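You operate a simulated robot arm through the tools that you are given. There is no shell and no other tool. Be economical: measure what you need, move in short steps, check, and stop when the job is done.

You are at the controls of a simulated robot arm. One attempt, no reset.

## Task
Clamp block No 63 in the vice and brush its top clean.
Fine: use the white brush after clamping, put it back in its holder and leave the block clamped. Set down upright: white brush. What is to be rubbed or washed off counts as gone when no trace of it is left.

It is judged by the outcome, as a careful person would: the job done as asked, and still so three seconds after it is handed in. It fails if anything else is knocked over, pushed out of place, dropped, spilled or broken.

## Robot
A 6-joint arm with a two-finger parallel gripper, fixed in place. Base frame: the origin is at the foot of the arm, x ahead of it, y to its left, z up. Lengths are in cm, angles in degrees, forces in N, time in s.
With the tool pointing down near the work surface it reaches from about 14 to 84 cm from the base axis. Its first joint turns from -166.0 to 166.0 degrees. Payload 3.91 kg.
The tool frame sits at the grasp point between the pads (the TCP): z along the fingers, y along the line on which they close. The tips reach 3 cm beyond it. The gripper opens to 11 cm. The fingers are 2 cm wide and 1 cm thick; the gripper's body (4.8 by 11.2 cm) begins 5.5 cm behind the TCP.
Orientation is that of the tool frame in the base frame, as a unit quaternion [x, y, z, w]. With the fingers straight down and closing along the base's y, the tool's x points along the base's -x, its y along +y and its z along -z.

## Interface
- The arm moves only by the tool jog_arm. Its arguments are lists of equal length, an entry for each row: "slide": the shift along the tool's x, y, z in cm, a list of three; "delta_rot": the turn, a rotation vector about the tool's x, y, z in degrees, a list of three; "claw": the opening, from 0 (shut) to 1 (fully open). In form: {"slide": [[dx, dy, dz], ...], "delta_rot": [[wx, wy, wz], ...], "claw": [claw, ...]}. A call has 1 to 20 rows; each row shifts and turns the commanded pose from where the row before left it, along the tool's axes as they then stand. A row lasts 0.2 s, in which the tool goes at most 5 cm and 8.6 degrees; a call with a longer step from one row to the next is refused whole, and so is a gripper value outside its range. Where a pose cannot be reached the arm comes as near as it can. A force on the tool above 90 N (or 10 N above the force at the start of the call, whichever is more), or a blocked arm, ends the call early, and 0.2 s more pass. Each finger travels about 10.8 cm/s and halts on what it meets, pressing with about 41 N; the grip force reading is that of the motor and also rises with nothing between the fingers. The clock runs only during rows and for 0.2 s after the last one: add rows that do not move to give the fingers time. The reply holds the time, the measured pose of the TCP, the force on the tool along the base axes, the opening and the grip force, in the units named above and with some noise, with the torque about the TCP (base axes, N m) and any sound that the robot's microphone picked up.
- Cameras (640 x 400 px; columns grow to the right, rows downward): "scene" is fixed at [20.26, -65.16, 171.89]; the picture's right is [0.75, -0.67, 0.00], its down [-0.47, -0.53, -0.71] and it looks along [0.47, 0.53, -0.71] (base axes); focal length 345 px, centre (320, 200). "wrist" rides on the gripper at [7.7, 0.7, -11.4] in the tool frame; the picture's right is [-0.09, 1.00, 0.00], its down [-0.80, -0.07, -0.59] and it looks along [-0.59, -0.05, 0.80] (tool axes); focal length 270 px, centre (320, 200). There is no depth. A picture from a camera that has moved, and an enlarged one, comes with that camera's place and axes in the base frame and with its lens. The place of the scene camera against the robot may be out by one fixed shift of up to 2.5 cm in any direction.
- snapshot(camera): a new picture of that camera. No time passes.
- lift_body(by): slides the trunk up (or, below 0, down) by that many cm; the arm rides with it, the base frame stays. It gives what a move gives, with no picture.
- zoom(camera, box): a new picture of the part [left, top, right, bottom] of that camera's present view, enlarged. No time passes.
- finish_job(): hands the job in; it is judged then, once.

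Go step by step. Nothing tells you positions but the pictures and the camera data: compare them with the known pose of the tool, close in by small moves and look again before you grip or let go. The budget is 120 turns and 68 pictures, counting those below and the enlarged ones. Unless the task says otherwise, let go and move clear before handing in, and close with one line.

The tools are called by a JSON object that holds its "fn" and its "kwargs". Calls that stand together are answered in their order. jog_arm: Moves the arm, as the interface text tells. Its arguments: {"type":"object","properties":{"slide":{"type":"array"},"delta_rot":{"type":"array"},"claw":{"type":"array"}},"required":["slide","delta_rot","claw"]} The other tools are called the same way: lift_body (by) slides the trunk up or down; snapshot (camera) takes a picture; zoom (camera, box) takes an enlarged picture of a part of a camera's view; finish_job () hands the job in.

At the start:

```text
clock: 0.0
tcp_pos: [33.93, -11.47, 131.67]
tool_rot: [0.0, 1.0, 0.0, 0.0]
wrist_force: [-0.1, 0.2, 0.3]
moment: [0.02, 0.0, -0.05]
width: 10.98
grasp_force: 0.1
trunk travel left (down, up): [-47.5, 6.5]
```

scene: 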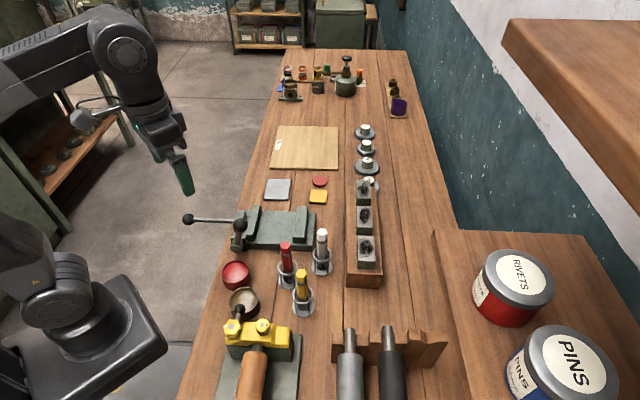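
wrist: 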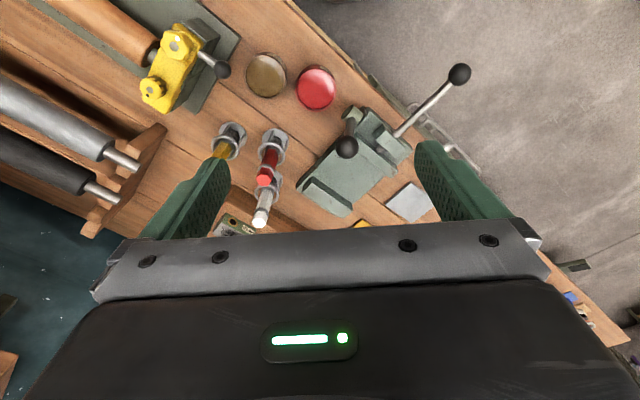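

I see a bench with a vice, three brushes in holders (red, yellow, white), and a wooden rack with numbered blocks. I'll zoom in on the vice and the blocks first.

{"fn": "zoom", "kwargs": {"camera": "scene", "box": [320, 160, 420, 300]}}

{"fn": "zoom", "kwargs": {"camera": "scene", "box": [170, 160, 350, 330]}}

```text
2.86 times, centred on (370, 230) of scene
camera zoom: at [20.26, -65.16, 171.89], right [0.75, -0.67, 0.0], down [-0.47, -0.53, -0.71], along [0.47, 0.53, -0.71], focal length 985 px, centre (177, 114)
```

zoom: 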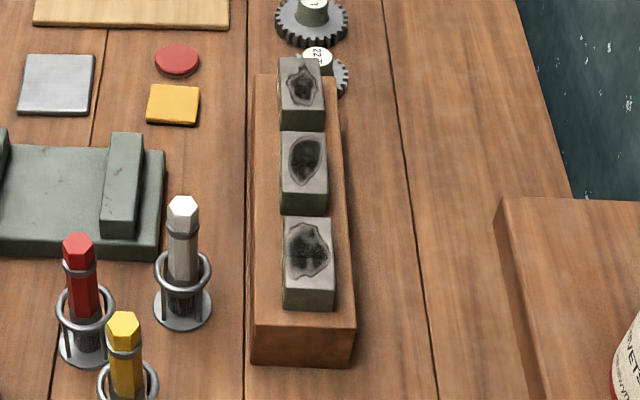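

```text
2.35 times, centred on (260, 245) of scene
camera zoom: at [20.26, -65.16, 171.89], right [0.75, -0.67, 0.0], down [-0.47, -0.53, -0.71], along [0.47, 0.53, -0.71], focal length 811 px, centre (461, 94)
```

zoom: 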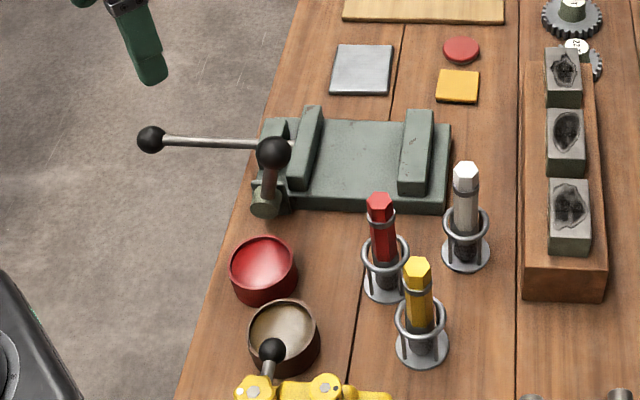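

{"fn": "zoom", "kwargs": {"camera": "wrist", "box": [290, 50, 480, 230]}}

{"fn": "zoom", "kwargs": {"camera": "scene", "box": [175, 190, 325, 270]}}

```text
2.22 times, centred on (385, 140) of wrist
camera zoom: at [26.13, -10.86, 142.97], right [0.09, 1.0, 0.0], down [0.8, -0.07, 0.59], along [0.59, -0.05, -0.8], focal length 601 px, centre (176, 333)
```

zoom: 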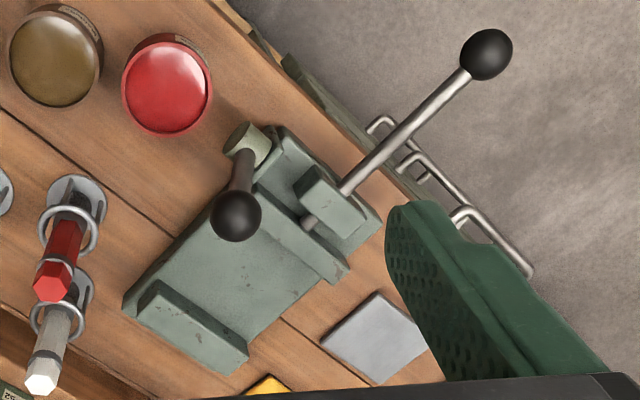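

```text
4.27 times, centred on (250, 230) of scene
camera zoom: at [20.26, -65.16, 171.89], right [0.75, -0.67, 0.0], down [-0.47, -0.53, -0.71], along [0.47, 0.53, -0.71], focal length 1471 px, centre (619, 72)
```

zoom: 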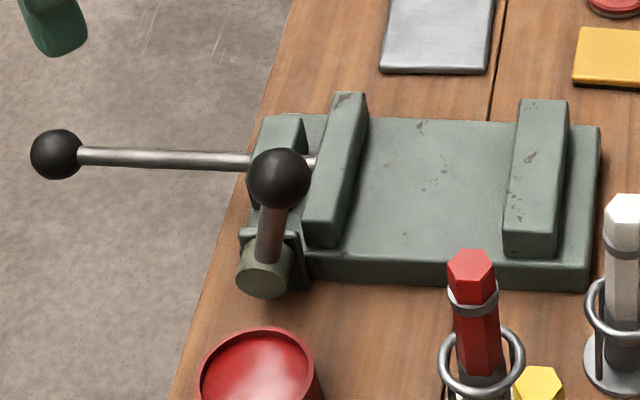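

{"fn": "zoom", "kwargs": {"camera": "wrist", "box": [190, 190, 290, 250]}}

```text
6.40 times, centred on (240, 220) of wrist
camera zoom: at [26.13, -10.86, 142.97], right [0.09, 1.0, 0.0], down [0.8, -0.07, 0.59], along [0.59, -0.05, -0.8], focal length 1730 px, centre (832, 72)
```

zoom: 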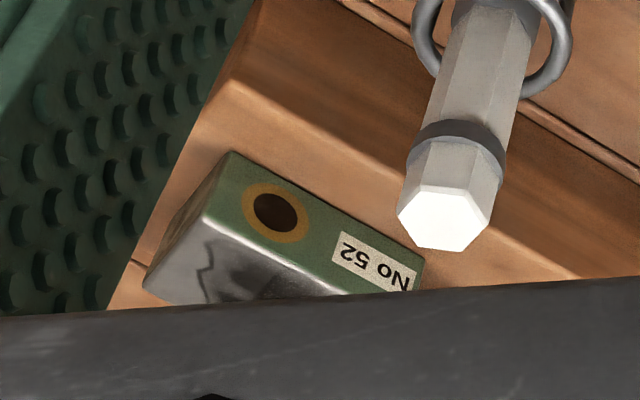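

Block 52 is the nearest of the three, so 63 is one of the other two. The labels face the robot, so I'll yaw 45° to line up with the bench and move over to read them.

{"fn": "jog_arm", "kwargs": {"slide": [[-4, -0.643, 1.386], [-4, -0.643, 1.386], [-4, -0.643, 1.386], [-4, -0.643, 1.386], [-4, -0.643, 1.386], [-4, -0.643, 1.386], [-4, -0.643, 1.386], [0, 0, 0], [0, 0, 0], [0, 0, 0], [0, 0, 0], [0, 0, 0], [0, 0, 0]], "delta_rot": [[0, 0, 0], [0, 0, 0], [0, 0, 0], [0, 0, 0], [0, 0, 0], [0, 0, 0], [0, 0, 0], [0, 0, 7.5], [0, 0, 7.5], [0, 0, 7.5], [0, 0, 7.5], [0, 0, 7.5], [0, 0, 7.5]], "claw": [1, 1, 1, 1, 1, 1, 1, 1, 1, 1, 1, 1, 1]}}

{"fn": "snapshot", "kwargs": {"camera": "wrist"}}

```text
clock: 2.8
tcp_pos: [61.9, -16.14, 121.85]
tool_rot: [0.383, 0.924, 0.001, 0.0]
wrist_force: [0.8, 0.4, 0.3]
moment: [0.0, 0.0, -0.01]
width: 11.0
grasp_force: 0.1
trunk travel left (down, up): [-47.5, 6.5]
```

```text
60 pictures are left
camera wrist: at [56.87, -10.11, 133.24], right [0.77, 0.64, 0.0], down [0.52, -0.62, 0.59], along [0.38, -0.46, -0.8], focal length 270 px, centre (320, 200)
```

wrist: 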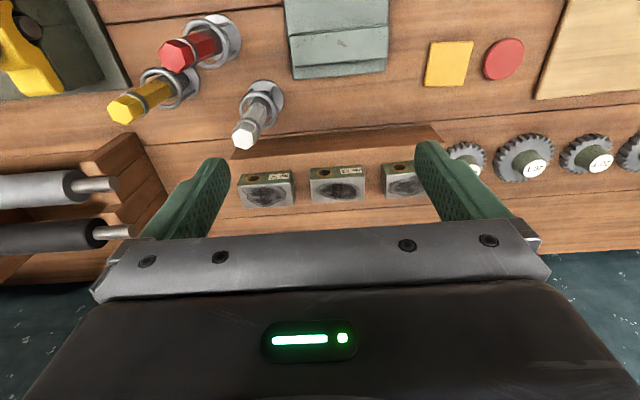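

{"fn": "zoom", "kwargs": {"camera": "wrist", "box": [230, 140, 430, 225]}}

{"fn": "zoom", "kwargs": {"camera": "wrist", "box": [300, 155, 430, 215]}}

```text
3.20 times, centred on (330, 182) of wrist
camera zoom: at [56.87, -10.11, 133.24], right [0.77, 0.64, 0.0], down [0.52, -0.62, 0.59], along [0.38, -0.46, -0.8], focal length 865 px, centre (288, 256)
```

zoom: 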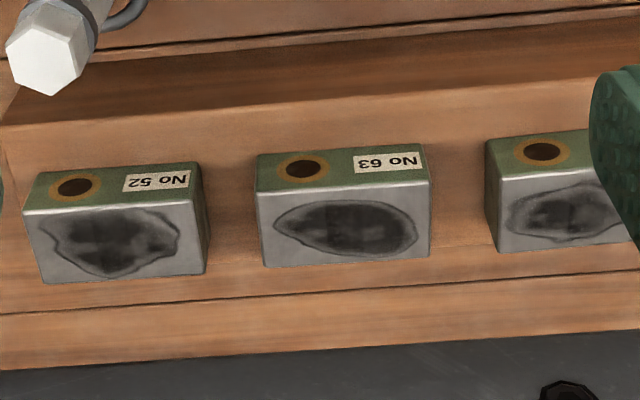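

```text
4.92 times, centred on (365, 185) of wrist
camera zoom: at [56.87, -10.11, 133.24], right [0.77, 0.64, 0.0], down [0.52, -0.62, 0.59], along [0.38, -0.46, -0.8], focal length 1331 px, centre (98, 274)
```

zoom: 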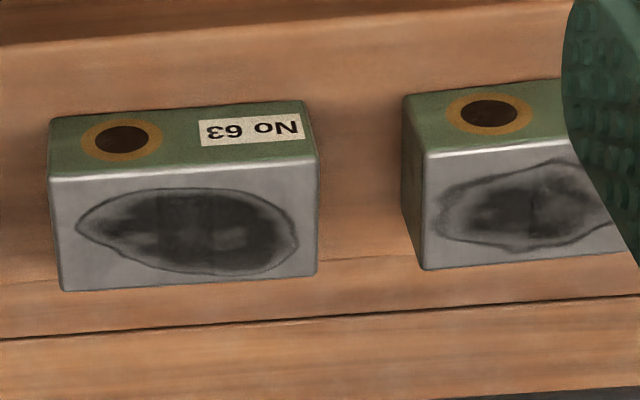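

No 63 is the middle block, centred near (72.5, -25.4) with its top at z≈101.7 and measuring about 7.4 × 4.2. Next I'll back off over the vice to measure it.

{"fn": "jog_arm", "kwargs": {"slide": [[4.5, 0, 0], [4.5, 0, 0], [4.5, 0, 0], [4.5, 0, 0]], "delta_rot": [[0, 0, 0], [0, 0, 0], [0, 0, 0], [0, 0, 0]], "claw": [1, 1, 1, 1]}}

{"fn": "snapshot", "kwargs": {"camera": "wrist"}}

```text
clock: 3.8
tcp_pos: [49.25, -3.36, 121.96]
tool_rot: [0.383, 0.924, 0.0, 0.0]
wrist_force: [-0.3, 0.4, 0.5]
moment: [-0.04, 0.0, 0.07]
width: 11.0
grasp_force: 0.0
trunk travel left (down, up): [-47.5, 6.5]
```

```text
57 pictures are left
camera wrist: at [44.18, 2.56, 133.27], right [0.77, 0.64, 0.0], down [0.52, -0.62, 0.6], along [0.38, -0.46, -0.8], focal length 270 px, centre (320, 200)
```

wrist: 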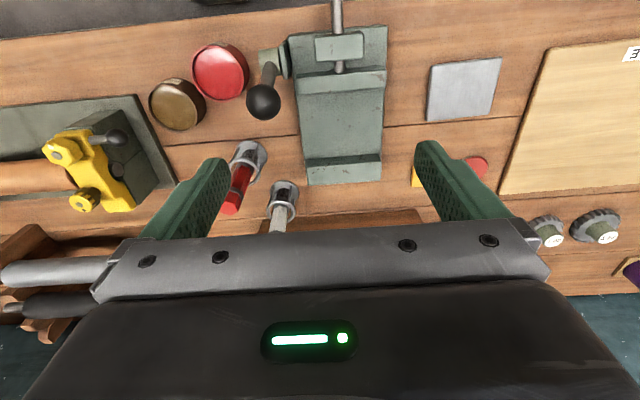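

{"fn": "zoom", "kwargs": {"camera": "wrist", "box": [230, 0, 410, 195]}}

```text
2.05 times, centred on (320, 98) of wrist
camera zoom: at [44.18, 2.56, 133.27], right [0.77, 0.64, 0.0], down [0.52, -0.62, 0.6], along [0.38, -0.46, -0.8], focal length 554 px, centre (320, 410)
```

zoom: 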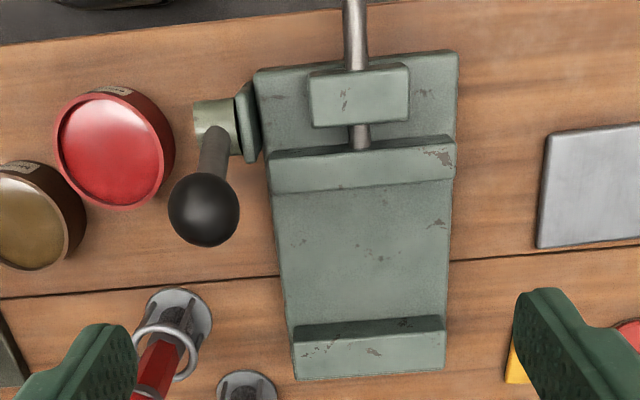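

The vice has its fixed jaw on the wall side, near (59.5, -10.4). The moving jaw is on a push rod, and a lock lever stands on the near side. I'll go above block 63 with the fingers partly open.

{"fn": "jog_arm", "kwargs": {"slide": [[-4.02, 0.13, 1.5], [-4.02, 0.13, 1.5], [-4.02, 0.13, 1.5], [-4.02, 0.13, 1.5], [-4.02, 0.13, 1.5], [-4.02, 0.13, 1.5], [-4.02, 0.13, 1.5], [-4.02, 0.13, 1.5], [0, 0, 0]], "delta_rot": [[0, 0, 0], [0, 0, 0], [0, 0, 0], [0, 0, 0], [0, 0, 0], [0, 0, 0], [0, 0, 0], [0, 0, 0], [0, 0, 0]], "claw": [0.84, 0.84, 0.84, 0.84, 0.84, 0.84, 0.84, 0.84, 0.84]}}

{"fn": "snapshot", "kwargs": {"camera": "wrist"}}

```text
clock: 5.8
tcp_pos: [72.92, -25.32, 109.67]
tool_rot: [0.382, 0.924, 0.0, 0.0]
wrist_force: [-0.1, -0.7, 0.1]
moment: [-0.03, -0.01, 0.01]
width: 9.25
grasp_force: 0.1
trunk travel left (down, up): [-47.5, 6.5]
```

```text
55 pictures are left
camera wrist: at [67.81, -19.37, 121.05], right [0.77, 0.64, 0.0], down [0.52, -0.62, 0.59], along [0.38, -0.46, -0.8], focal length 270 px, centre (320, 200)
```

wrist: 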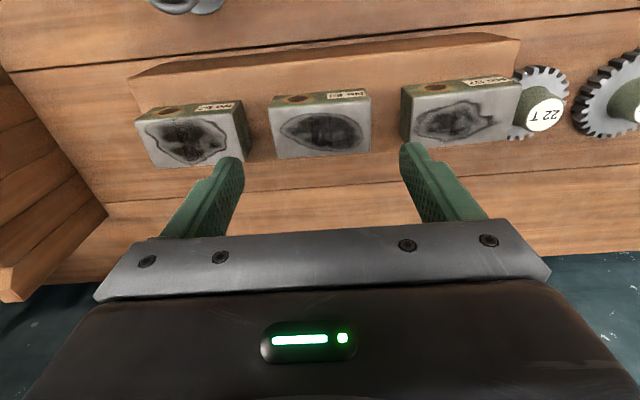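

The block is centred under the tool to within about 0.1 cm. I'll descend around it.

{"fn": "jog_arm", "kwargs": {"slide": [[0, 0, 2], [0, 0, 2], [0, 0, 2], [0, 0, 1.2], [0, 0, 0.8], [0, 0, 0]], "delta_rot": [[0, 0, 0], [0, 0, 0], [0, 0, 0], [0, 0, 0], [0, 0, 0], [0, 0, 0]], "claw": [0.84, 0.84, 0.84, 0.84, 0.84, 0.84]}}

{"fn": "snapshot", "kwargs": {"camera": "wrist"}}

```text
clock: 7.2
tcp_pos: [72.84, -25.4, 101.83]
tool_rot: [0.383, 0.924, 0.001, 0.0]
wrist_force: [0.9, -0.6, 0.6]
moment: [0.05, -0.02, -0.03]
width: 9.23
grasp_force: 0.1
trunk travel left (down, up): [-47.5, 6.5]
```

```text
54 pictures are left
camera wrist: at [67.78, -19.43, 113.22], right [0.77, 0.64, 0.0], down [0.52, -0.62, 0.59], along [0.38, -0.46, -0.8], focal length 270 px, centre (320, 200)
```

wrist: 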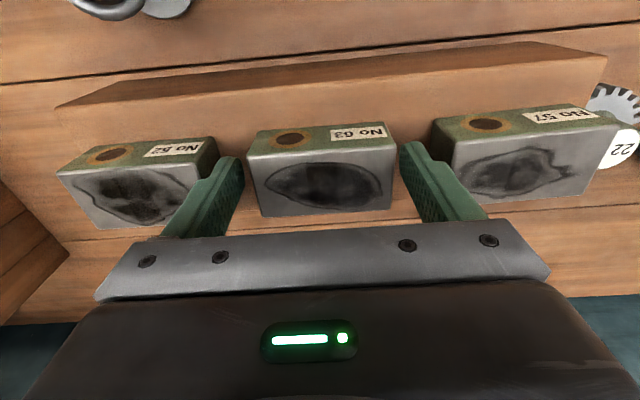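

{"fn": "jog_arm", "kwargs": {"slide": [[0, 0, 0], [0, 0, 0], [0, 0, 0], [0, 0, 0], [0, 0, 0]], "delta_rot": [[0, 0, 0], [0, 0, 0], [0, 0, 0], [0, 0, 0], [0, 0, 0]], "claw": [0.7, 0.6, 0.5, 0.5, 0.5]}}

{"fn": "jog_arm", "kwargs": {"slide": [[0, 0, -1], [0, 0, -1.5], [0, 0, -2.5], [0, 0, -3], [0, 0, -3], [0, 0, 0]], "delta_rot": [[0, 0, 0], [0, 0, 0], [0, 0, 0], [0, 0, 0], [0, 0, 0], [0, 0, 0]], "claw": [0.5, 0.5, 0.5, 0.5, 0.5, 0.5]}}

{"fn": "snapshot", "kwargs": {"camera": "wrist"}}

```text
clock: 8.4
tcp_pos: [72.77, -25.38, 101.92]
tool_rot: [0.383, 0.924, 0.0, 0.0]
wrist_force: [2.2, 1.9, -0.1]
moment: [0.15, -0.28, 0.0]
width: 7.94
grasp_force: 40.8
trunk travel left (down, up): [-47.5, 6.5]
```

```text
clock: 9.8
tcp_pos: [72.78, -25.28, 112.88]
tool_rot: [0.383, 0.924, 0.0, -0.001]
wrist_force: [0.1, -0.2, -7.0]
moment: [0.06, 0.04, -0.02]
width: 8.01
grasp_force: 40.5
trunk travel left (down, up): [-47.5, 6.5]
```

```text
53 pictures are left
camera wrist: at [67.8, -19.33, 124.29], right [0.77, 0.64, 0.0], down [0.52, -0.62, 0.59], along [0.38, -0.46, -0.8], focal length 270 px, centre (320, 200)
```

wrist: 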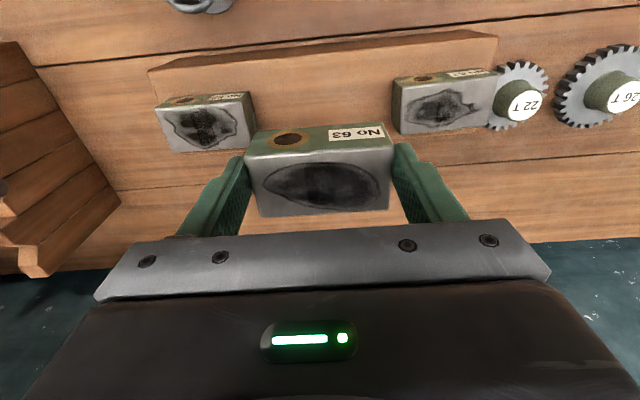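

Block 63 is held: 8.0 cm long, with its top about 1.8 below the TCP, so the scene camera's heights read roughly 1.7 too high. I'll carry it over the vice and check.

{"fn": "jog_arm", "kwargs": {"slide": [[0, 0, -2], [4, 0.2, 0], [4, 0.2, 0], [4, 0.2, 0], [4, 0.2, 0], [4, 0.2, 0], [2.77, 0.2, 0], [0, 0, 0]], "delta_rot": [[0, 0, 0], [0, 0, 0], [0, 0, 0], [0, 0, 0], [0, 0, 0], [0, 0, 0], [0, 0, 0], [0, 0, 0]], "claw": [0.5, 0.5, 0.5, 0.5, 0.5, 0.5, 0.5, 0.5]}}

{"fn": "snapshot", "kwargs": {"camera": "wrist"}}

{"fn": "zoom", "kwargs": {"camera": "scene", "box": [170, 150, 370, 275]}}

```text
clock: 11.6
tcp_pos: [57.34, -8.06, 114.63]
tool_rot: [0.383, 0.924, -0.001, 0.0]
wrist_force: [-0.1, -0.7, -8.3]
moment: [0.04, 0.04, -0.02]
width: 7.96
grasp_force: 40.9
trunk travel left (down, up): [-47.5, 6.5]
```

```text
52 pictures are left
camera wrist: at [52.43, -2.12, 125.97], right [0.77, 0.64, 0.0], down [0.52, -0.62, 0.59], along [0.38, -0.46, -0.8], focal length 270 px, centre (320, 200)
```

wrist: 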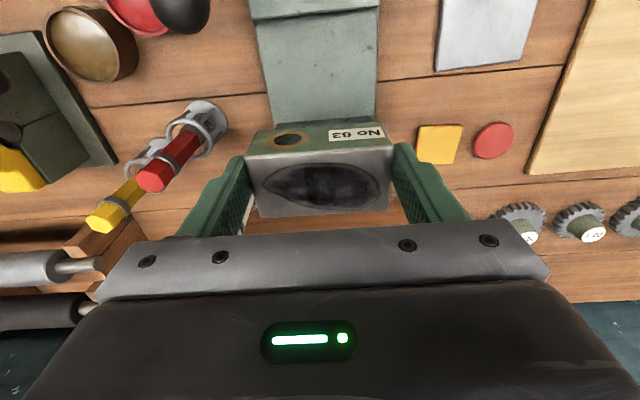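

```text
3.20 times, centred on (270, 212) of scene
camera zoom: at [20.26, -65.16, 171.89], right [0.75, -0.67, 0.0], down [-0.47, -0.53, -0.71], along [0.47, 0.53, -0.71], focal length 1103 px, centre (480, 160)
```

zoom: 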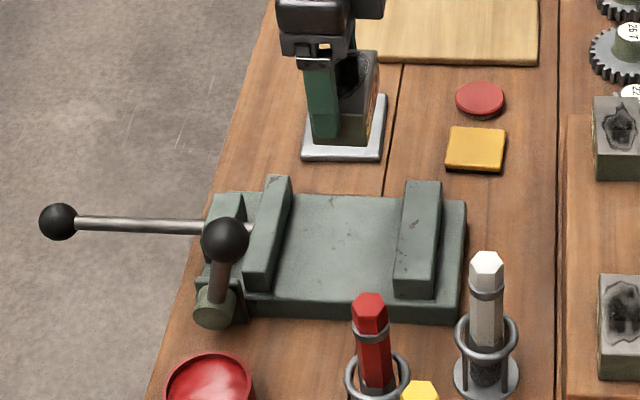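

{"fn": "jog_arm", "kwargs": {"slide": [[0, 0, 3], [0, 0, 3], [0, 0, 3], [0, 0, 0]], "delta_rot": [[0, 0, 0], [0, 0, 0], [0, 0, 0], [0, 0, 0]], "claw": [0.5, 0.5, 0.5, 0.5]}}

{"fn": "snapshot", "kwargs": {"camera": "wrist"}}

{"fn": "zoom", "kwargs": {"camera": "scene", "box": [210, 150, 350, 275]}}

```text
clock: 12.6
tcp_pos: [57.44, -8.24, 105.68]
tool_rot: [0.382, 0.924, 0.0, 0.0]
wrist_force: [-0.7, -0.7, -8.0]
moment: [0.03, 0.06, -0.01]
width: 7.99
grasp_force: 41.2
trunk travel left (down, up): [-47.5, 6.5]
```

```text
50 pictures are left
camera wrist: at [52.42, -2.26, 117.09], right [0.77, 0.64, 0.0], down [0.52, -0.62, 0.59], along [0.38, -0.46, -0.8], focal length 270 px, centre (320, 200)
```

wrist: 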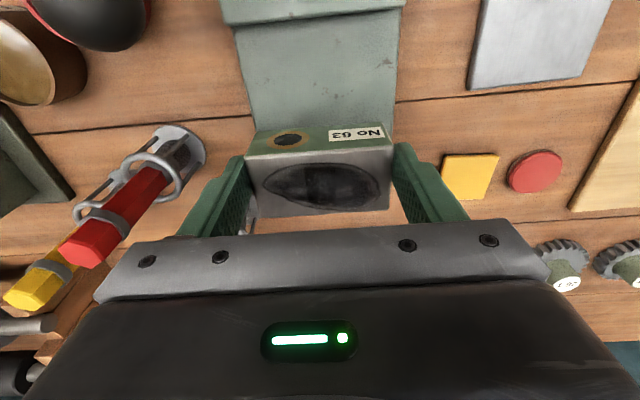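

```text
3.20 times, centred on (280, 212) of scene
camera zoom: at [20.26, -65.16, 171.89], right [0.75, -0.67, 0.0], down [-0.47, -0.53, -0.71], along [0.47, 0.53, -0.71], focal length 1103 px, centre (448, 160)
```

zoom: 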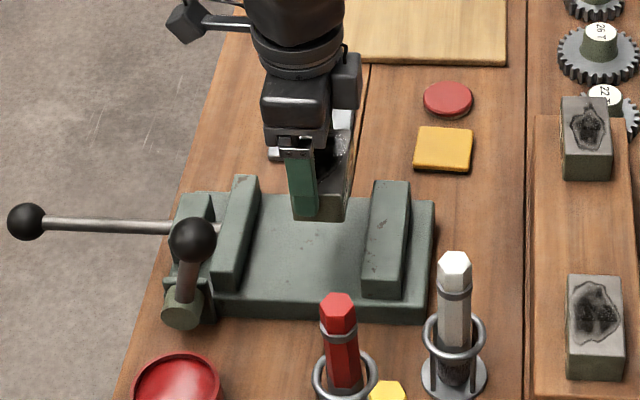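

{"fn": "jog_arm", "kwargs": {"slide": [[-0.6, 0.1, 1], [0, 0, 1], [0, 0, 1], [0, 0, 1], [0, 0, 1], [0, 0, 0.5], [0, 0, 0]], "delta_rot": [[0, 0, 0], [0, 0, 0], [0, 0, 0], [0, 0, 0], [0, 0, 0], [0, 0, 0], [0, 0, 0]], "claw": [0.5, 0.5, 0.5, 0.5, 0.5, 0.5, 0.5]}}

{"fn": "zoom", "kwargs": {"camera": "scene", "box": [220, 190, 320, 270]}}

```text
clock: 14.2
tcp_pos: [58.01, -8.69, 100.42]
tool_rot: [0.383, 0.924, 0.001, 0.0]
wrist_force: [-0.3, -0.4, -7.6]
moment: [0.0, 0.04, -0.02]
width: 8.01
grasp_force: 40.7
trunk travel left (down, up): [-47.5, 6.5]
```

```text
5.00 times, centred on (270, 230) of scene
camera zoom: at [20.26, -65.16, 171.89], right [0.75, -0.67, 0.0], down [-0.47, -0.53, -0.71], along [0.47, 0.53, -0.71], focal length 1724 px, centre (570, 50)
```

zoom: 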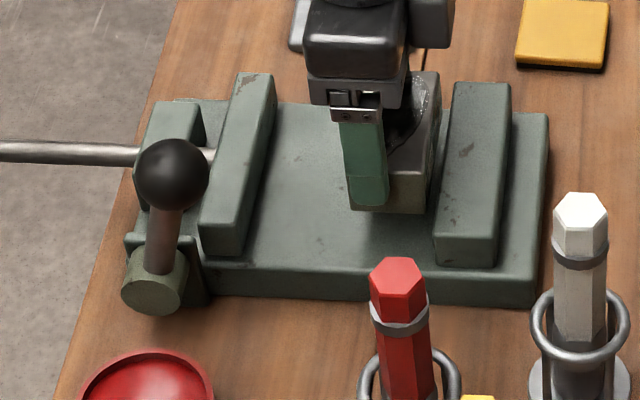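

{"fn": "jog_arm", "kwargs": {"slide": [[0, 0, 0.5], [0, 0, 0.5], [0, 0, 0.3], [0, 0, 0.3], [0, 0, 0]], "delta_rot": [[0, 0, 0], [0, 0, 0], [0, 0, 0], [0, 0, 0], [0, 0, 0]], "claw": [0.5, 0.5, 0.5, 0.5, 0.5]}}

```text
clock: 15.4
tcp_pos: [58.0, -8.76, 98.8]
tool_rot: [0.383, 0.924, 0.001, 0.0]
wrist_force: [-0.5, 0.1, -7.1]
moment: [0.04, 0.06, 0.0]
width: 8.01
grasp_force: 40.7
trunk travel left (down, up): [-47.5, 6.5]
```

{"fn": "jog_arm", "kwargs": {"slide": [[0, 0, 0.3], [0, 0, 0.3], [0, 0, 0.3], [0, 0, 0]], "delta_rot": [[0, 0, 0], [0, 0, 0], [0, 0, 0], [0, 0, 0]], "claw": [0.5, 0.5, 0.5, 0.5]}}

{"fn": "zoom", "kwargs": {"camera": "scene", "box": [220, 190, 320, 270]}}

```text
clock: 16.4
tcp_pos: [57.86, -8.8, 98.01]
tool_rot: [0.383, 0.924, 0.0, 0.0]
wrist_force: [-0.5, 0.8, -4.4]
moment: [0.02, -0.07, 0.0]
width: 7.95
grasp_force: 41.0
trunk travel left (down, up): [-47.5, 6.5]
```

```text
5.00 times, centred on (270, 230) of scene
camera zoom: at [20.26, -65.16, 171.89], right [0.75, -0.67, 0.0], down [-0.47, -0.53, -0.71], along [0.47, 0.53, -0.71], focal length 1724 px, centre (570, 50)
```

zoom: 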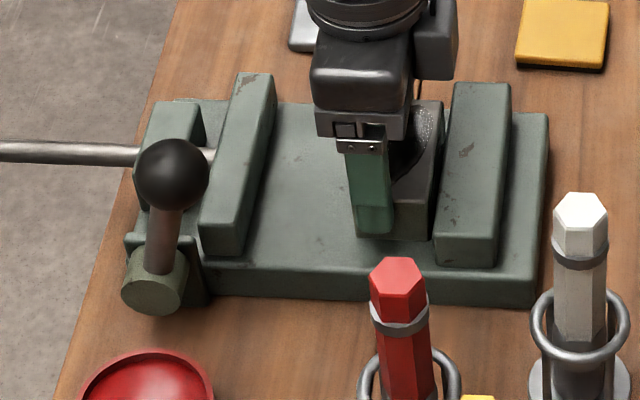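

The force has dropped, so the block is starting to touch the bed. I'll ease down slightly more to confirm.

{"fn": "jog_arm", "kwargs": {"slide": [[0, 0, 0.1], [0, 0, 0.1], [0, 0, 0]], "delta_rot": [[0, 0, 0], [0, 0, 0], [0, 0, 0]], "claw": [0.5, 0.5, 0.5]}}

```text
clock: 17.2
tcp_pos: [57.94, -8.71, 97.81]
tool_rot: [0.382, 0.924, 0.001, 0.002]
wrist_force: [2.0, -0.8, 15.0]
moment: [-0.18, 0.49, 0.0]
width: 7.95
grasp_force: 41.5
trunk travel left (down, up): [-47.5, 6.5]
```

Firm contact. I'll open gently to about 9.4 cm, rise and look.

{"fn": "jog_arm", "kwargs": {"slide": [[0, 0, 0], [0, 0, 0], [0, 0, 0], [0, 0, -2], [0, 0, -3], [0, 0, -4], [0, 0, -4], [0, 0, 0]], "delta_rot": [[0, 0, 0], [0, 0, 0], [0, 0, 0], [0, 0, 0], [0, 0, 0], [0, 0, 0], [0, 0, 0], [0, 0, 0]], "claw": [0.8, 0.88, 0.88, 0.88, 0.88, 0.88, 0.88, 0.88]}}

{"fn": "snapshot", "kwargs": {"camera": "wrist"}}

{"fn": "zoom", "kwargs": {"camera": "scene", "box": [180, 190, 320, 270]}}

```text
clock: 19.0
tcp_pos: [57.95, -8.78, 110.66]
tool_rot: [0.383, 0.924, 0.0, 0.001]
wrist_force: [0.1, 0.1, 0.0]
moment: [-0.01, 0.0, 0.03]
width: 9.71
grasp_force: 0.0
trunk travel left (down, up): [-47.5, 6.5]
```

```text
46 pictures are left
camera wrist: at [52.95, -2.77, 121.99], right [0.77, 0.64, 0.0], down [0.52, -0.62, 0.59], along [0.38, -0.46, -0.8], focal length 270 px, centre (320, 200)
```

wrist: 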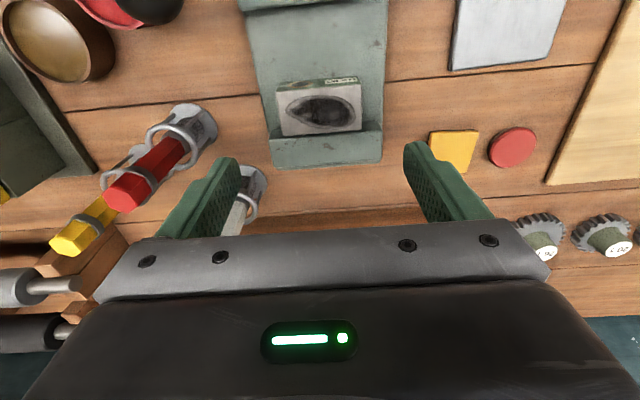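

```text
4.57 times, centred on (250, 230) of scene
camera zoom: at [20.26, -65.16, 171.89], right [0.75, -0.67, 0.0], down [-0.47, -0.53, -0.71], along [0.47, 0.53, -0.71], focal length 1576 px, centre (640, 63)
```

zoom: 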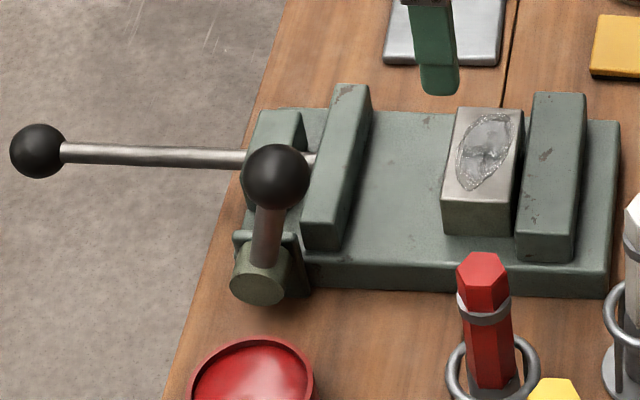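

The block sits parallel on the bed by the fixed jaw. Next I'll go to the push rod and knob.

{"fn": "jog_arm", "kwargs": {"slide": [[0, 0, -2], [4.4, -0.25, 0], [4.4, -0.25, 0], [4.4, -0.25, 0], [4.4, -0.25, 0], [4.4, -0.25, 0], [4.4, -0.25, 0], [0, 0, 0]], "delta_rot": [[0, 0, 0], [0, 0, 0], [0, 0, 0], [0, 0, 0], [0, 0, 0], [0, 0, 0], [0, 0, 0], [0, 0, 0]], "claw": [0.6, 0.6, 0.6, 0.6, 0.6, 0.6, 0.6, 0.6]}}

{"fn": "snapshot", "kwargs": {"camera": "wrist"}}

```text
clock: 20.8
tcp_pos: [38.23, 8.78, 112.59]
tool_rot: [0.383, 0.924, 0.0, 0.0]
wrist_force: [0.6, -0.5, -1.0]
moment: [-0.04, -0.02, 0.01]
width: 6.6
grasp_force: 0.1
trunk travel left (down, up): [-47.5, 6.5]
```

```text
44 pictures are left
camera wrist: at [33.21, 14.68, 123.96], right [0.77, 0.64, 0.0], down [0.52, -0.62, 0.59], along [0.38, -0.46, -0.8], focal length 270 px, centre (320, 200)
```

wrist: 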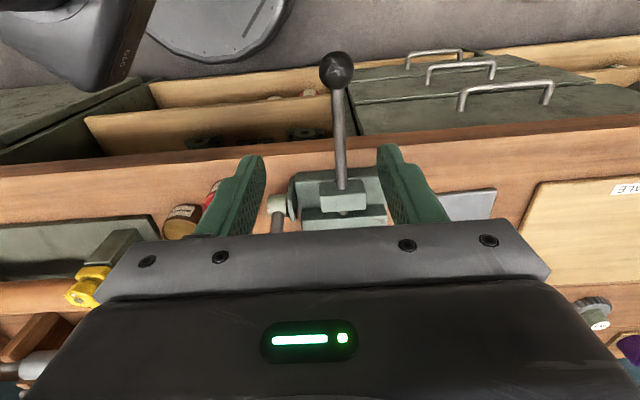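

{"fn": "jog_arm", "kwargs": {"slide": [[2, 1.55, 3], [0, 0, 4], [0, 0, 0]], "delta_rot": [[0, 0, 0], [0, 0, 0], [0, 0, 0]], "claw": [0.6, 0.6, 0.6]}}

{"fn": "snapshot", "kwargs": {"camera": "wrist"}}

```text
clock: 21.6
tcp_pos: [37.87, 11.29, 105.65]
tool_rot: [0.383, 0.924, 0.0, 0.0]
wrist_force: [0.2, 0.3, -0.1]
moment: [0.0, 0.01, -0.05]
width: 6.59
grasp_force: 0.1
trunk travel left (down, up): [-47.5, 6.5]
```

```text
43 pictures are left
camera wrist: at [32.81, 17.19, 116.84], right [0.77, 0.64, 0.0], down [0.52, -0.62, 0.59], along [0.38, -0.46, -0.8], focal length 270 px, centre (320, 200)
```

wrist: 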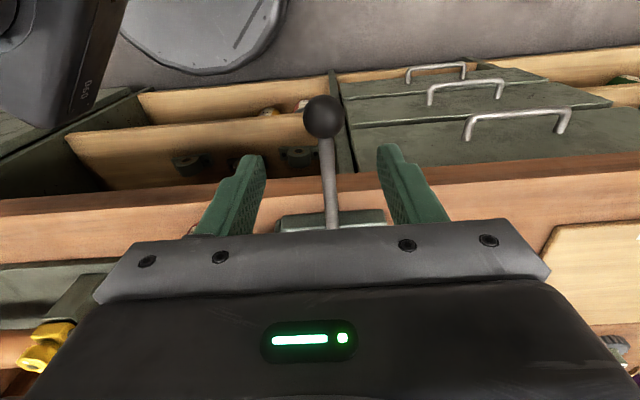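

The ball knob is at about (37.8, 11.4, 95.3), directly below the tool. I'll go down and grip it.

{"fn": "jog_arm", "kwargs": {"slide": [[0.1, 0, 4], [0, 0, 3], [0, 0, 3], [0, 0, 0], [0, 0, 0], [0, 0, 0], [0, 0, 0]], "delta_rot": [[0, 0, 0], [0, 0, 0], [0, 0, 0], [0, 0, 0], [0, 0, 0], [0, 0, 0], [0, 0, 0]], "claw": [0.6, 0.6, 0.6, 0.6, 0.3, 0.2, 0.2]}}

{"fn": "snapshot", "kwargs": {"camera": "wrist"}}

```text
clock: 23.2
tcp_pos: [37.85, 11.68, 95.49]
tool_rot: [0.382, 0.924, 0.0, 0.001]
wrist_force: [11.6, 12.5, -0.1]
moment: [0.11, -0.58, 0.22]
width: 3.55
grasp_force: 45.0
trunk travel left (down, up): [-47.5, 6.5]
```

```text
42 pictures are left
camera wrist: at [32.81, 17.58, 106.8], right [0.77, 0.64, 0.0], down [0.52, -0.62, 0.6], along [0.38, -0.46, -0.8], focal length 270 px, centre (320, 200)
```

wrist: 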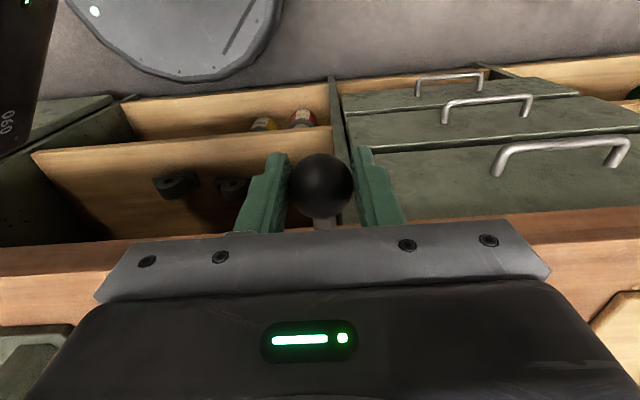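

{"fn": "jog_arm", "kwargs": {"slide": [[0, 0.15, 0], [-0.7, 0, 0], [-1, 0, 0], [-1, 0, 0], [-1, 0, 0], [-0.8, 0, 0], [0, 0, 0]], "delta_rot": [[0, 0, 0], [0, 0, 0], [0, 0, 0], [0, 0, 0], [0, 0, 0], [0, 0, 0], [0, 0, 0]], "claw": [0.2, 0.2, 0.2, 0.2, 0.2, 0.2, 0.2]}}

{"fn": "zoom", "kwargs": {"camera": "scene", "box": [180, 190, 320, 270]}}

```text
clock: 24.8
tcp_pos: [41.12, 8.34, 95.54]
tool_rot: [0.384, 0.924, -0.001, -0.001]
wrist_force: [-1.0, 2.8, -29.4]
moment: [0.16, 0.16, -0.03]
width: 3.53
grasp_force: 45.0
trunk travel left (down, up): [-47.5, 6.5]
```

```text
4.57 times, centred on (250, 230) of scene
camera zoom: at [20.26, -65.16, 171.89], right [0.75, -0.67, 0.0], down [-0.47, -0.53, -0.71], along [0.47, 0.53, -0.71], focal length 1576 px, centre (640, 63)
```

zoom: 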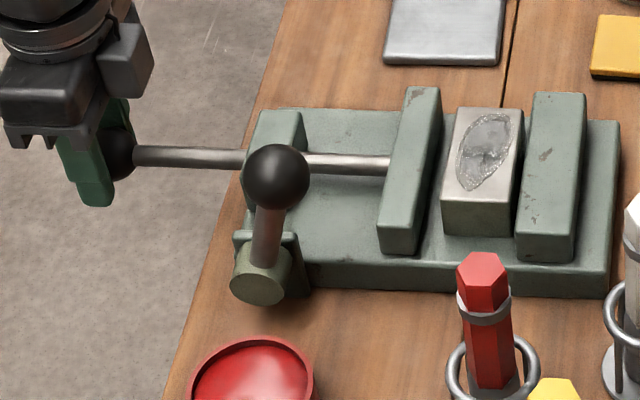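

{"fn": "jog_arm", "kwargs": {"slide": [[-0.5, 0, 0.15], [-0.5, 0, 0], [-0.3, 0, 0], [-0.3, 0, 0], [-0.2, 0, 0], [0, 0, 0]], "delta_rot": [[0, 0, 0], [0, 0, 0], [0, 0, 0], [0, 0, 0], [0, 0, 0], [0, 0, 0]], "claw": [0.2, 0.2, 0.2, 0.2, 0.2, 0.2]}}

{"fn": "zoom", "kwargs": {"camera": "scene", "box": [180, 190, 320, 270]}}

```text
clock: 26.2
tcp_pos: [42.31, 7.15, 95.52]
tool_rot: [0.382, 0.924, 0.0, 0.0]
wrist_force: [-0.8, 3.4, -1.2]
moment: [0.31, 0.34, 0.03]
width: 3.53
grasp_force: 45.0
trunk travel left (down, up): [-47.5, 6.5]
```

```text
4.57 times, centred on (250, 230) of scene
camera zoom: at [20.26, -65.16, 171.89], right [0.75, -0.67, 0.0], down [-0.47, -0.53, -0.71], along [0.47, 0.53, -0.71], focal length 1576 px, centre (640, 63)
```

zoom: 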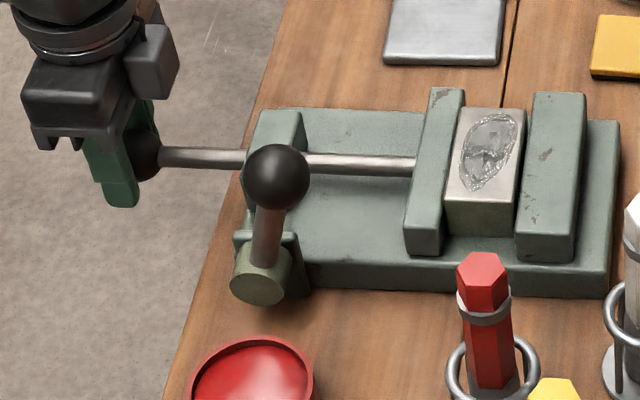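

{"fn": "jog_arm", "kwargs": {"slide": [[-0.2, 0, 0], [-0.2, 0, 0], [-0.2, 0, 0], [0, 0, 0]], "delta_rot": [[0, 0, 0], [0, 0, 0], [0, 0, 0], [0, 0, 0]], "claw": [0.2, 0.2, 0.2, 0.2]}}

{"fn": "zoom", "kwargs": {"camera": "scene", "box": [220, 200, 320, 260]}}

```text
clock: 27.2
tcp_pos: [42.63, 6.83, 95.47]
tool_rot: [0.383, 0.924, -0.001, 0.0]
wrist_force: [-14.6, 22.8, 0.0]
moment: [0.34, 0.21, -0.03]
width: 3.56
grasp_force: 45.2
trunk travel left (down, up): [-47.5, 6.5]
```

```text
6.40 times, centred on (270, 230) of scene
camera zoom: at [20.26, -65.16, 171.89], right [0.75, -0.67, 0.0], down [-0.47, -0.53, -0.71], along [0.47, 0.53, -0.71], focal length 2206 px, centre (640, 8)
```

zoom: 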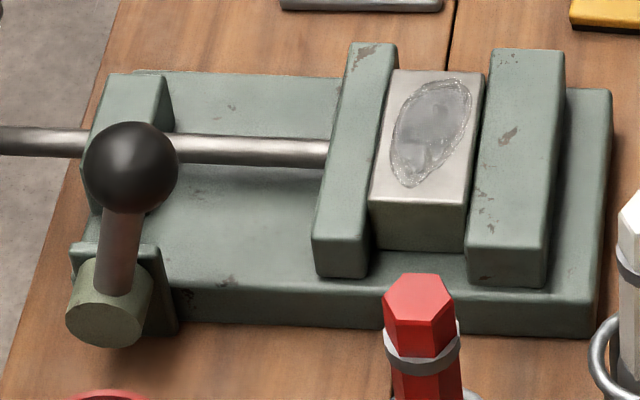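

{"fn": "jog_arm", "kwargs": {"slide": [[-0.15, 0, 0], [-0.15, 0, 0], [0, 0, 0]], "delta_rot": [[0, 0, 0], [0, 0, 0], [0, 0, 0]], "claw": [0.2, 0.2, 0.2]}}

```text
clock: 28.0
tcp_pos: [42.62, 6.71, 95.59]
tool_rot: [0.383, 0.924, 0.0, 0.0]
wrist_force: [-17.5, 23.5, 3.0]
moment: [0.31, 0.25, 0.06]
width: 3.53
grasp_force: 45.0
trunk travel left (down, up): [-47.5, 6.5]
```

The block is clamped between the jaws at roughly 30 N of push. I'll release the knob and go look at the lock lever.

{"fn": "jog_arm", "kwargs": {"slide": [[0.3, 0, 0], [0, 0, 0], [0, 0, 0], [0, 0, -4], [0, 0, -4.5], [0, 0, -4.5], [0, 0, -4.5], [-3.9, -2.78, 0], [-3.9, -2.78, 0], [-3.9, -2.78, 0], [0, 0, 0]], "delta_rot": [[0, 0, 0], [0, 0, 0], [0, 0, 0], [0, 0, 0], [0, 0, 0], [0, 0, 0], [0, 0, 0], [0, 0, 0], [0, 0, 0], [0, 0, 0], [0, 0, 0]], "claw": [0.4, 0.6, 0.6, 0.6, 0.6, 0.6, 0.6, 0.6, 0.6, 0.6, 0.6]}}

{"fn": "snapshot", "kwargs": {"camera": "wrist"}}

{"fn": "zoom", "kwargs": {"camera": "scene", "box": [180, 190, 320, 270]}}

```text
clock: 30.4
tcp_pos: [45.24, -7.45, 113.06]
tool_rot: [0.384, 0.924, 0.0, 0.0]
wrist_force: [0.1, -0.6, 0.0]
moment: [-0.01, 0.02, -0.01]
width: 6.58
grasp_force: 0.0
trunk travel left (down, up): [-47.5, 6.5]
```

```text
38 pictures are left
camera wrist: at [40.19, -1.46, 124.39], right [0.77, 0.64, 0.0], down [0.52, -0.62, 0.59], along [0.38, -0.46, -0.8], focal length 270 px, centre (320, 200)
```

wrist: 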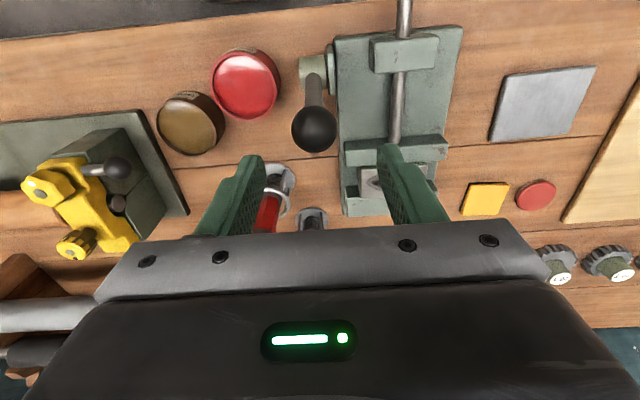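

```text
4.57 times, centred on (250, 230) of scene
camera zoom: at [20.26, -65.16, 171.89], right [0.75, -0.67, 0.0], down [-0.47, -0.53, -0.71], along [0.47, 0.53, -0.71], focal length 1576 px, centre (640, 63)
```

zoom: 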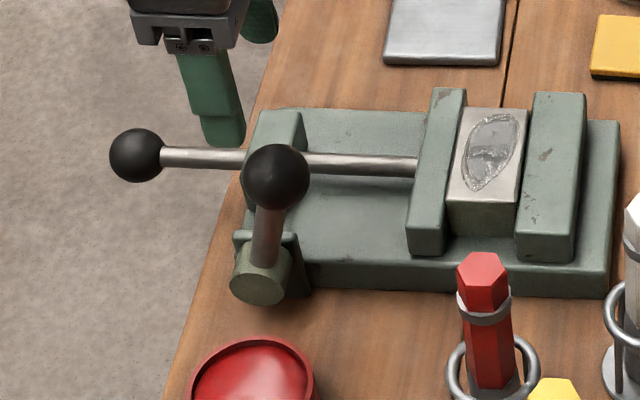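

The lever ball is at about (45.1, -8.2, 103.8), leaning roughly 15° toward the jaws. I'll close the fingers, drop in on its wall side and nudge it outwards to feel which way it turns.

{"fn": "jog_arm", "kwargs": {"slide": [[-4.1, -0.6, 0], [0, 0, 0], [0, 0, 3], [0, 0, 3], [0, 0, 1.7], [0, 0, 0]], "delta_rot": [[0, 0, 0], [0, 0, 0], [0, 0, 0], [0, 0, 0], [0, 0, 0], [0, 0, 0]], "claw": [0.2, 0, 0, 0, 0, 0]}}

{"fn": "snapshot", "kwargs": {"camera": "wrist"}}

{"fn": "zoom", "kwargs": {"camera": "scene", "box": [180, 190, 320, 270]}}

```text
clock: 31.8
tcp_pos: [47.65, -10.64, 105.3]
tool_rot: [0.383, 0.924, 0.0, -0.001]
wrist_force: [-0.8, 0.1, 0.1]
moment: [0.01, -0.02, 0.0]
width: 0.0
grasp_force: 37.5
trunk travel left (down, up): [-47.5, 6.5]
```

```text
36 pictures are left
camera wrist: at [42.59, -4.75, 116.65], right [0.77, 0.64, 0.0], down [0.52, -0.62, 0.59], along [0.38, -0.46, -0.8], focal length 270 px, centre (320, 200)
```

wrist: 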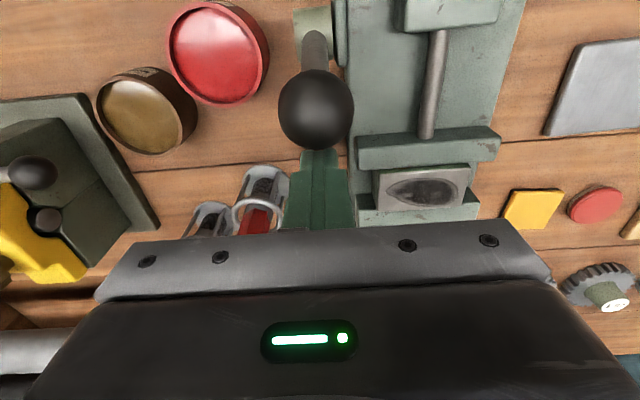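

```text
4.57 times, centred on (250, 230) of scene
camera zoom: at [20.26, -65.16, 171.89], right [0.75, -0.67, 0.0], down [-0.47, -0.53, -0.71], along [0.47, 0.53, -0.71], focal length 1576 px, centre (640, 63)
```

zoom: 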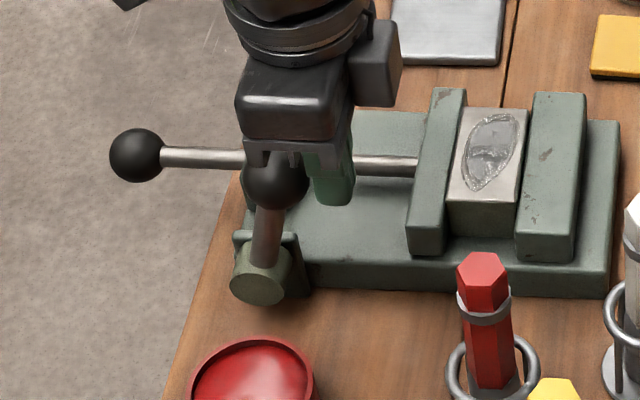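

{"fn": "jog_arm", "kwargs": {"slide": [[0.5, 0, 0], [0.4, 0, 0], [0.3, 0, 0], [0, 0, 0]], "delta_rot": [[0, 0, 0], [0, 0, 0], [0, 0, 0], [0, 0, 0]], "claw": [0, 0, 0, 0]}}

{"fn": "jog_arm", "kwargs": {"slide": [[0.3, 0, 0], [0.3, 0, 0], [0.3, 0, 0], [0, 0, 0]], "delta_rot": [[0, 0, 0], [0, 0, 0], [0, 0, 0], [0, 0, 0]], "claw": [0, 0, 0, 0]}}

```text
clock: 32.8
tcp_pos: [46.72, -9.87, 105.29]
tool_rot: [0.384, 0.924, 0.0, 0.0]
wrist_force: [2.9, -0.5, 1.2]
moment: [0.0, -0.1, -0.03]
width: 0.0
grasp_force: 37.5
trunk travel left (down, up): [-47.5, 6.5]
```

```text
clock: 33.8
tcp_pos: [46.02, -9.23, 105.44]
tool_rot: [0.382, 0.924, 0.0, 0.0]
wrist_force: [0.2, -1.2, -0.5]
moment: [-0.03, -0.01, 0.01]
width: 0.0
grasp_force: 37.8
trunk travel left (down, up): [-47.5, 6.5]
```

{"fn": "zoom", "kwargs": {"camera": "scene", "box": [180, 190, 320, 270]}}

```text
4.57 times, centred on (250, 230) of scene
camera zoom: at [20.26, -65.16, 171.89], right [0.75, -0.67, 0.0], down [-0.47, -0.53, -0.71], along [0.47, 0.53, -0.71], focal length 1576 px, centre (640, 63)
```

zoom: 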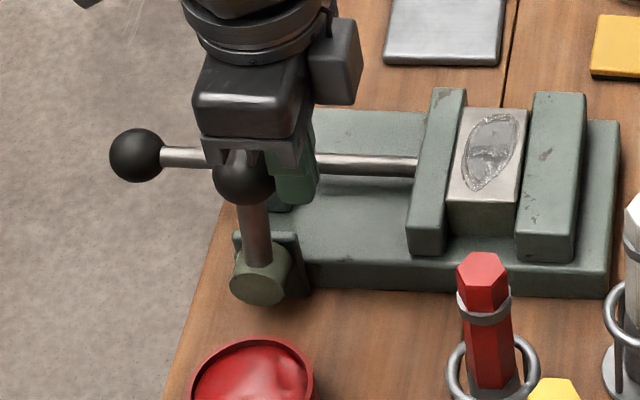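

The lever turns freely outwards. I'll keep pushing along its arc and watch the force.

{"fn": "jog_arm", "kwargs": {"slide": [[0.6, 0, 0], [0.6, 0, 0], [0.6, 0, 0], [0.6, 0, 0.1], [0.6, 0, 0.1], [0.6, 0, 0.2], [0.6, 0, 0.2], [0, 0, 0]], "delta_rot": [[0, 0, 0], [0, 0, 0], [0, 0, 0], [0, 0, 0], [0, 0, 0], [0, 0, 0], [0, 0, 0], [0, 0, 0]], "claw": [0, 0, 0, 0, 0, 0, 0, 0]}}

{"fn": "zoom", "kwargs": {"camera": "scene", "box": [180, 190, 320, 270]}}

```text
clock: 35.6
tcp_pos: [43.12, -6.53, 104.75]
tool_rot: [0.382, 0.924, 0.0, 0.0]
wrist_force: [0.6, 0.1, 0.7]
moment: [-0.01, -0.02, 0.02]
width: 0.0
grasp_force: 37.9
trunk travel left (down, up): [-47.5, 6.5]
```

```text
4.57 times, centred on (250, 230) of scene
camera zoom: at [20.26, -65.16, 171.89], right [0.75, -0.67, 0.0], down [-0.47, -0.53, -0.71], along [0.47, 0.53, -0.71], focal length 1576 px, centre (640, 63)
```

zoom: 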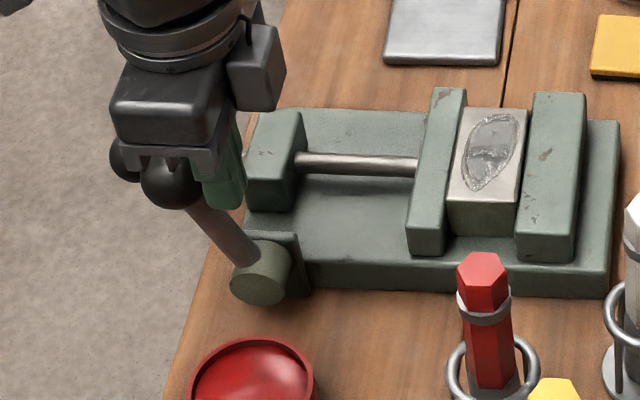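

{"fn": "jog_arm", "kwargs": {"slide": [[0.6, 0, 0.3], [0.6, 0, 0.3], [0.6, 0, 0.4], [0.6, 0, 0.5], [0.5, 0, 0.5], [0, 0, 0]], "delta_rot": [[0, 0, 0], [0, 0, 0], [0, 0, 0], [0, 0, 0], [0, 0, 0], [0, 0, 0]], "claw": [0, 0, 0, 0, 0, 0]}}

{"fn": "zoom", "kwargs": {"camera": "scene", "box": [180, 190, 320, 270]}}

```text
clock: 37.0
tcp_pos: [41.05, -4.26, 102.64]
tool_rot: [0.383, 0.924, 0.001, 0.0]
wrist_force: [-0.3, 1.1, -0.6]
moment: [0.0, -0.01, 0.0]
width: 0.0
grasp_force: 38.1
trunk travel left (down, up): [-47.5, 6.5]
```

```text
4.57 times, centred on (250, 230) of scene
camera zoom: at [20.26, -65.16, 171.89], right [0.75, -0.67, 0.0], down [-0.47, -0.53, -0.71], along [0.47, 0.53, -0.71], focal length 1576 px, centre (640, 63)
```

zoom: 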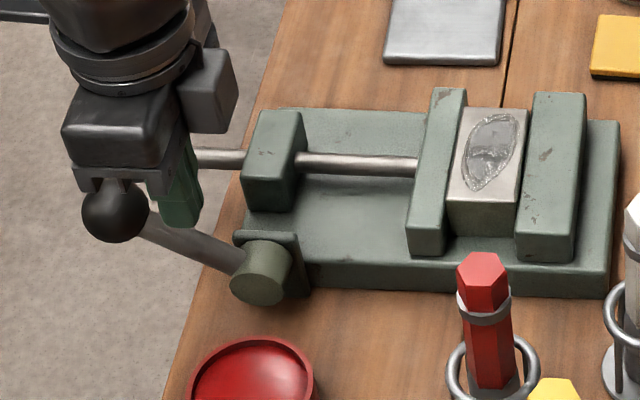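

{"fn": "jog_arm", "kwargs": {"slide": [[0.2, 0, 0.5], [0.1, 0, 0.5], [0.1, 0, 0.5], [0, 0, 0.5], [0, 0, 0.5], [0, 0, 0]], "delta_rot": [[0, 0, 0], [0, 0, 0], [0, 0, 0], [0, 0, 0], [0, 0, 0], [0, 0, 0]], "claw": [0, 0, 0, 0, 0, 0]}}

{"fn": "zoom", "kwargs": {"camera": "scene", "box": [180, 190, 320, 270]}}

```text
clock: 38.1
tcp_pos: [41.48, -4.26, 101.22]
tool_rot: [0.382, 0.924, 0.004, 0.014]
wrist_force: [6.5, -10.2, 33.3]
moment: [-0.13, 0.1, 0.01]
width: 0.01
grasp_force: 37.4
trunk travel left (down, up): [-47.5, 6.5]
stopped in row 5: the force on the tool passed its limit at 101 N (the readings are from after the stop); the commanded pose is now the measured one
```

```text
4.57 times, centred on (250, 230) of scene
camera zoom: at [20.26, -65.16, 171.89], right [0.75, -0.67, 0.0], down [-0.47, -0.53, -0.71], along [0.47, 0.53, -0.71], focal length 1576 px, centre (640, 63)
```

zoom: 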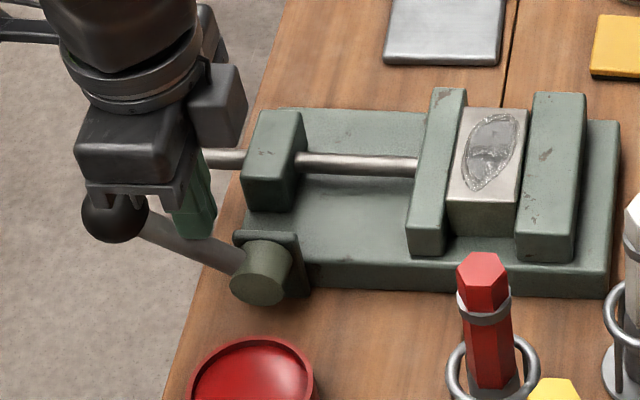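

The lever came up against a firm stop at about 60° outwards, which is probably the locked end. I'll lift clear, regrip the push knob and gently pull to test the lock.

{"fn": "jog_arm", "kwargs": {"slide": [[0, 0, -3], [0, 0, -4], [3.5, 4.3, 0], [3.5, 4.3, 0], [0, 0, 0], [0, 0, 0]], "delta_rot": [[0, 0, 0], [1.04, 1.31, 0], [0, 0, 0], [0, 0, 0], [0, 0, 0], [0, 0, 0]], "claw": [0, 0, 0, 0.6, 0.6, 0.6]}}

{"fn": "snapshot", "kwargs": {"camera": "wrist"}}

```text
refused: row 3 steps farther than a row can; nothing moved
```

```text
30 pictures are left
camera wrist: at [36.2, 1.73, 112.5], right [0.76, 0.65, 0.02], down [0.5, -0.61, 0.61], along [0.41, -0.46, -0.79], focal length 270 px, centre (320, 200)
```

wrist: 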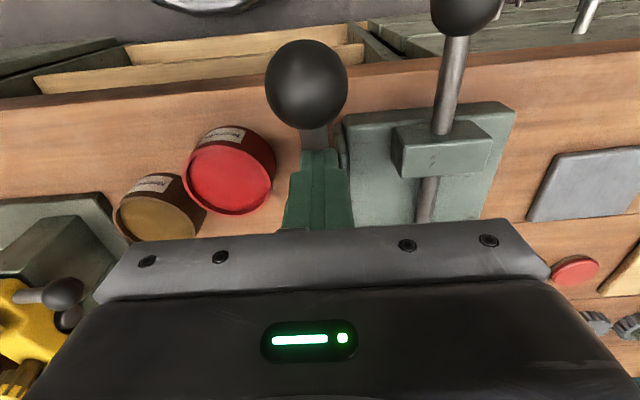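

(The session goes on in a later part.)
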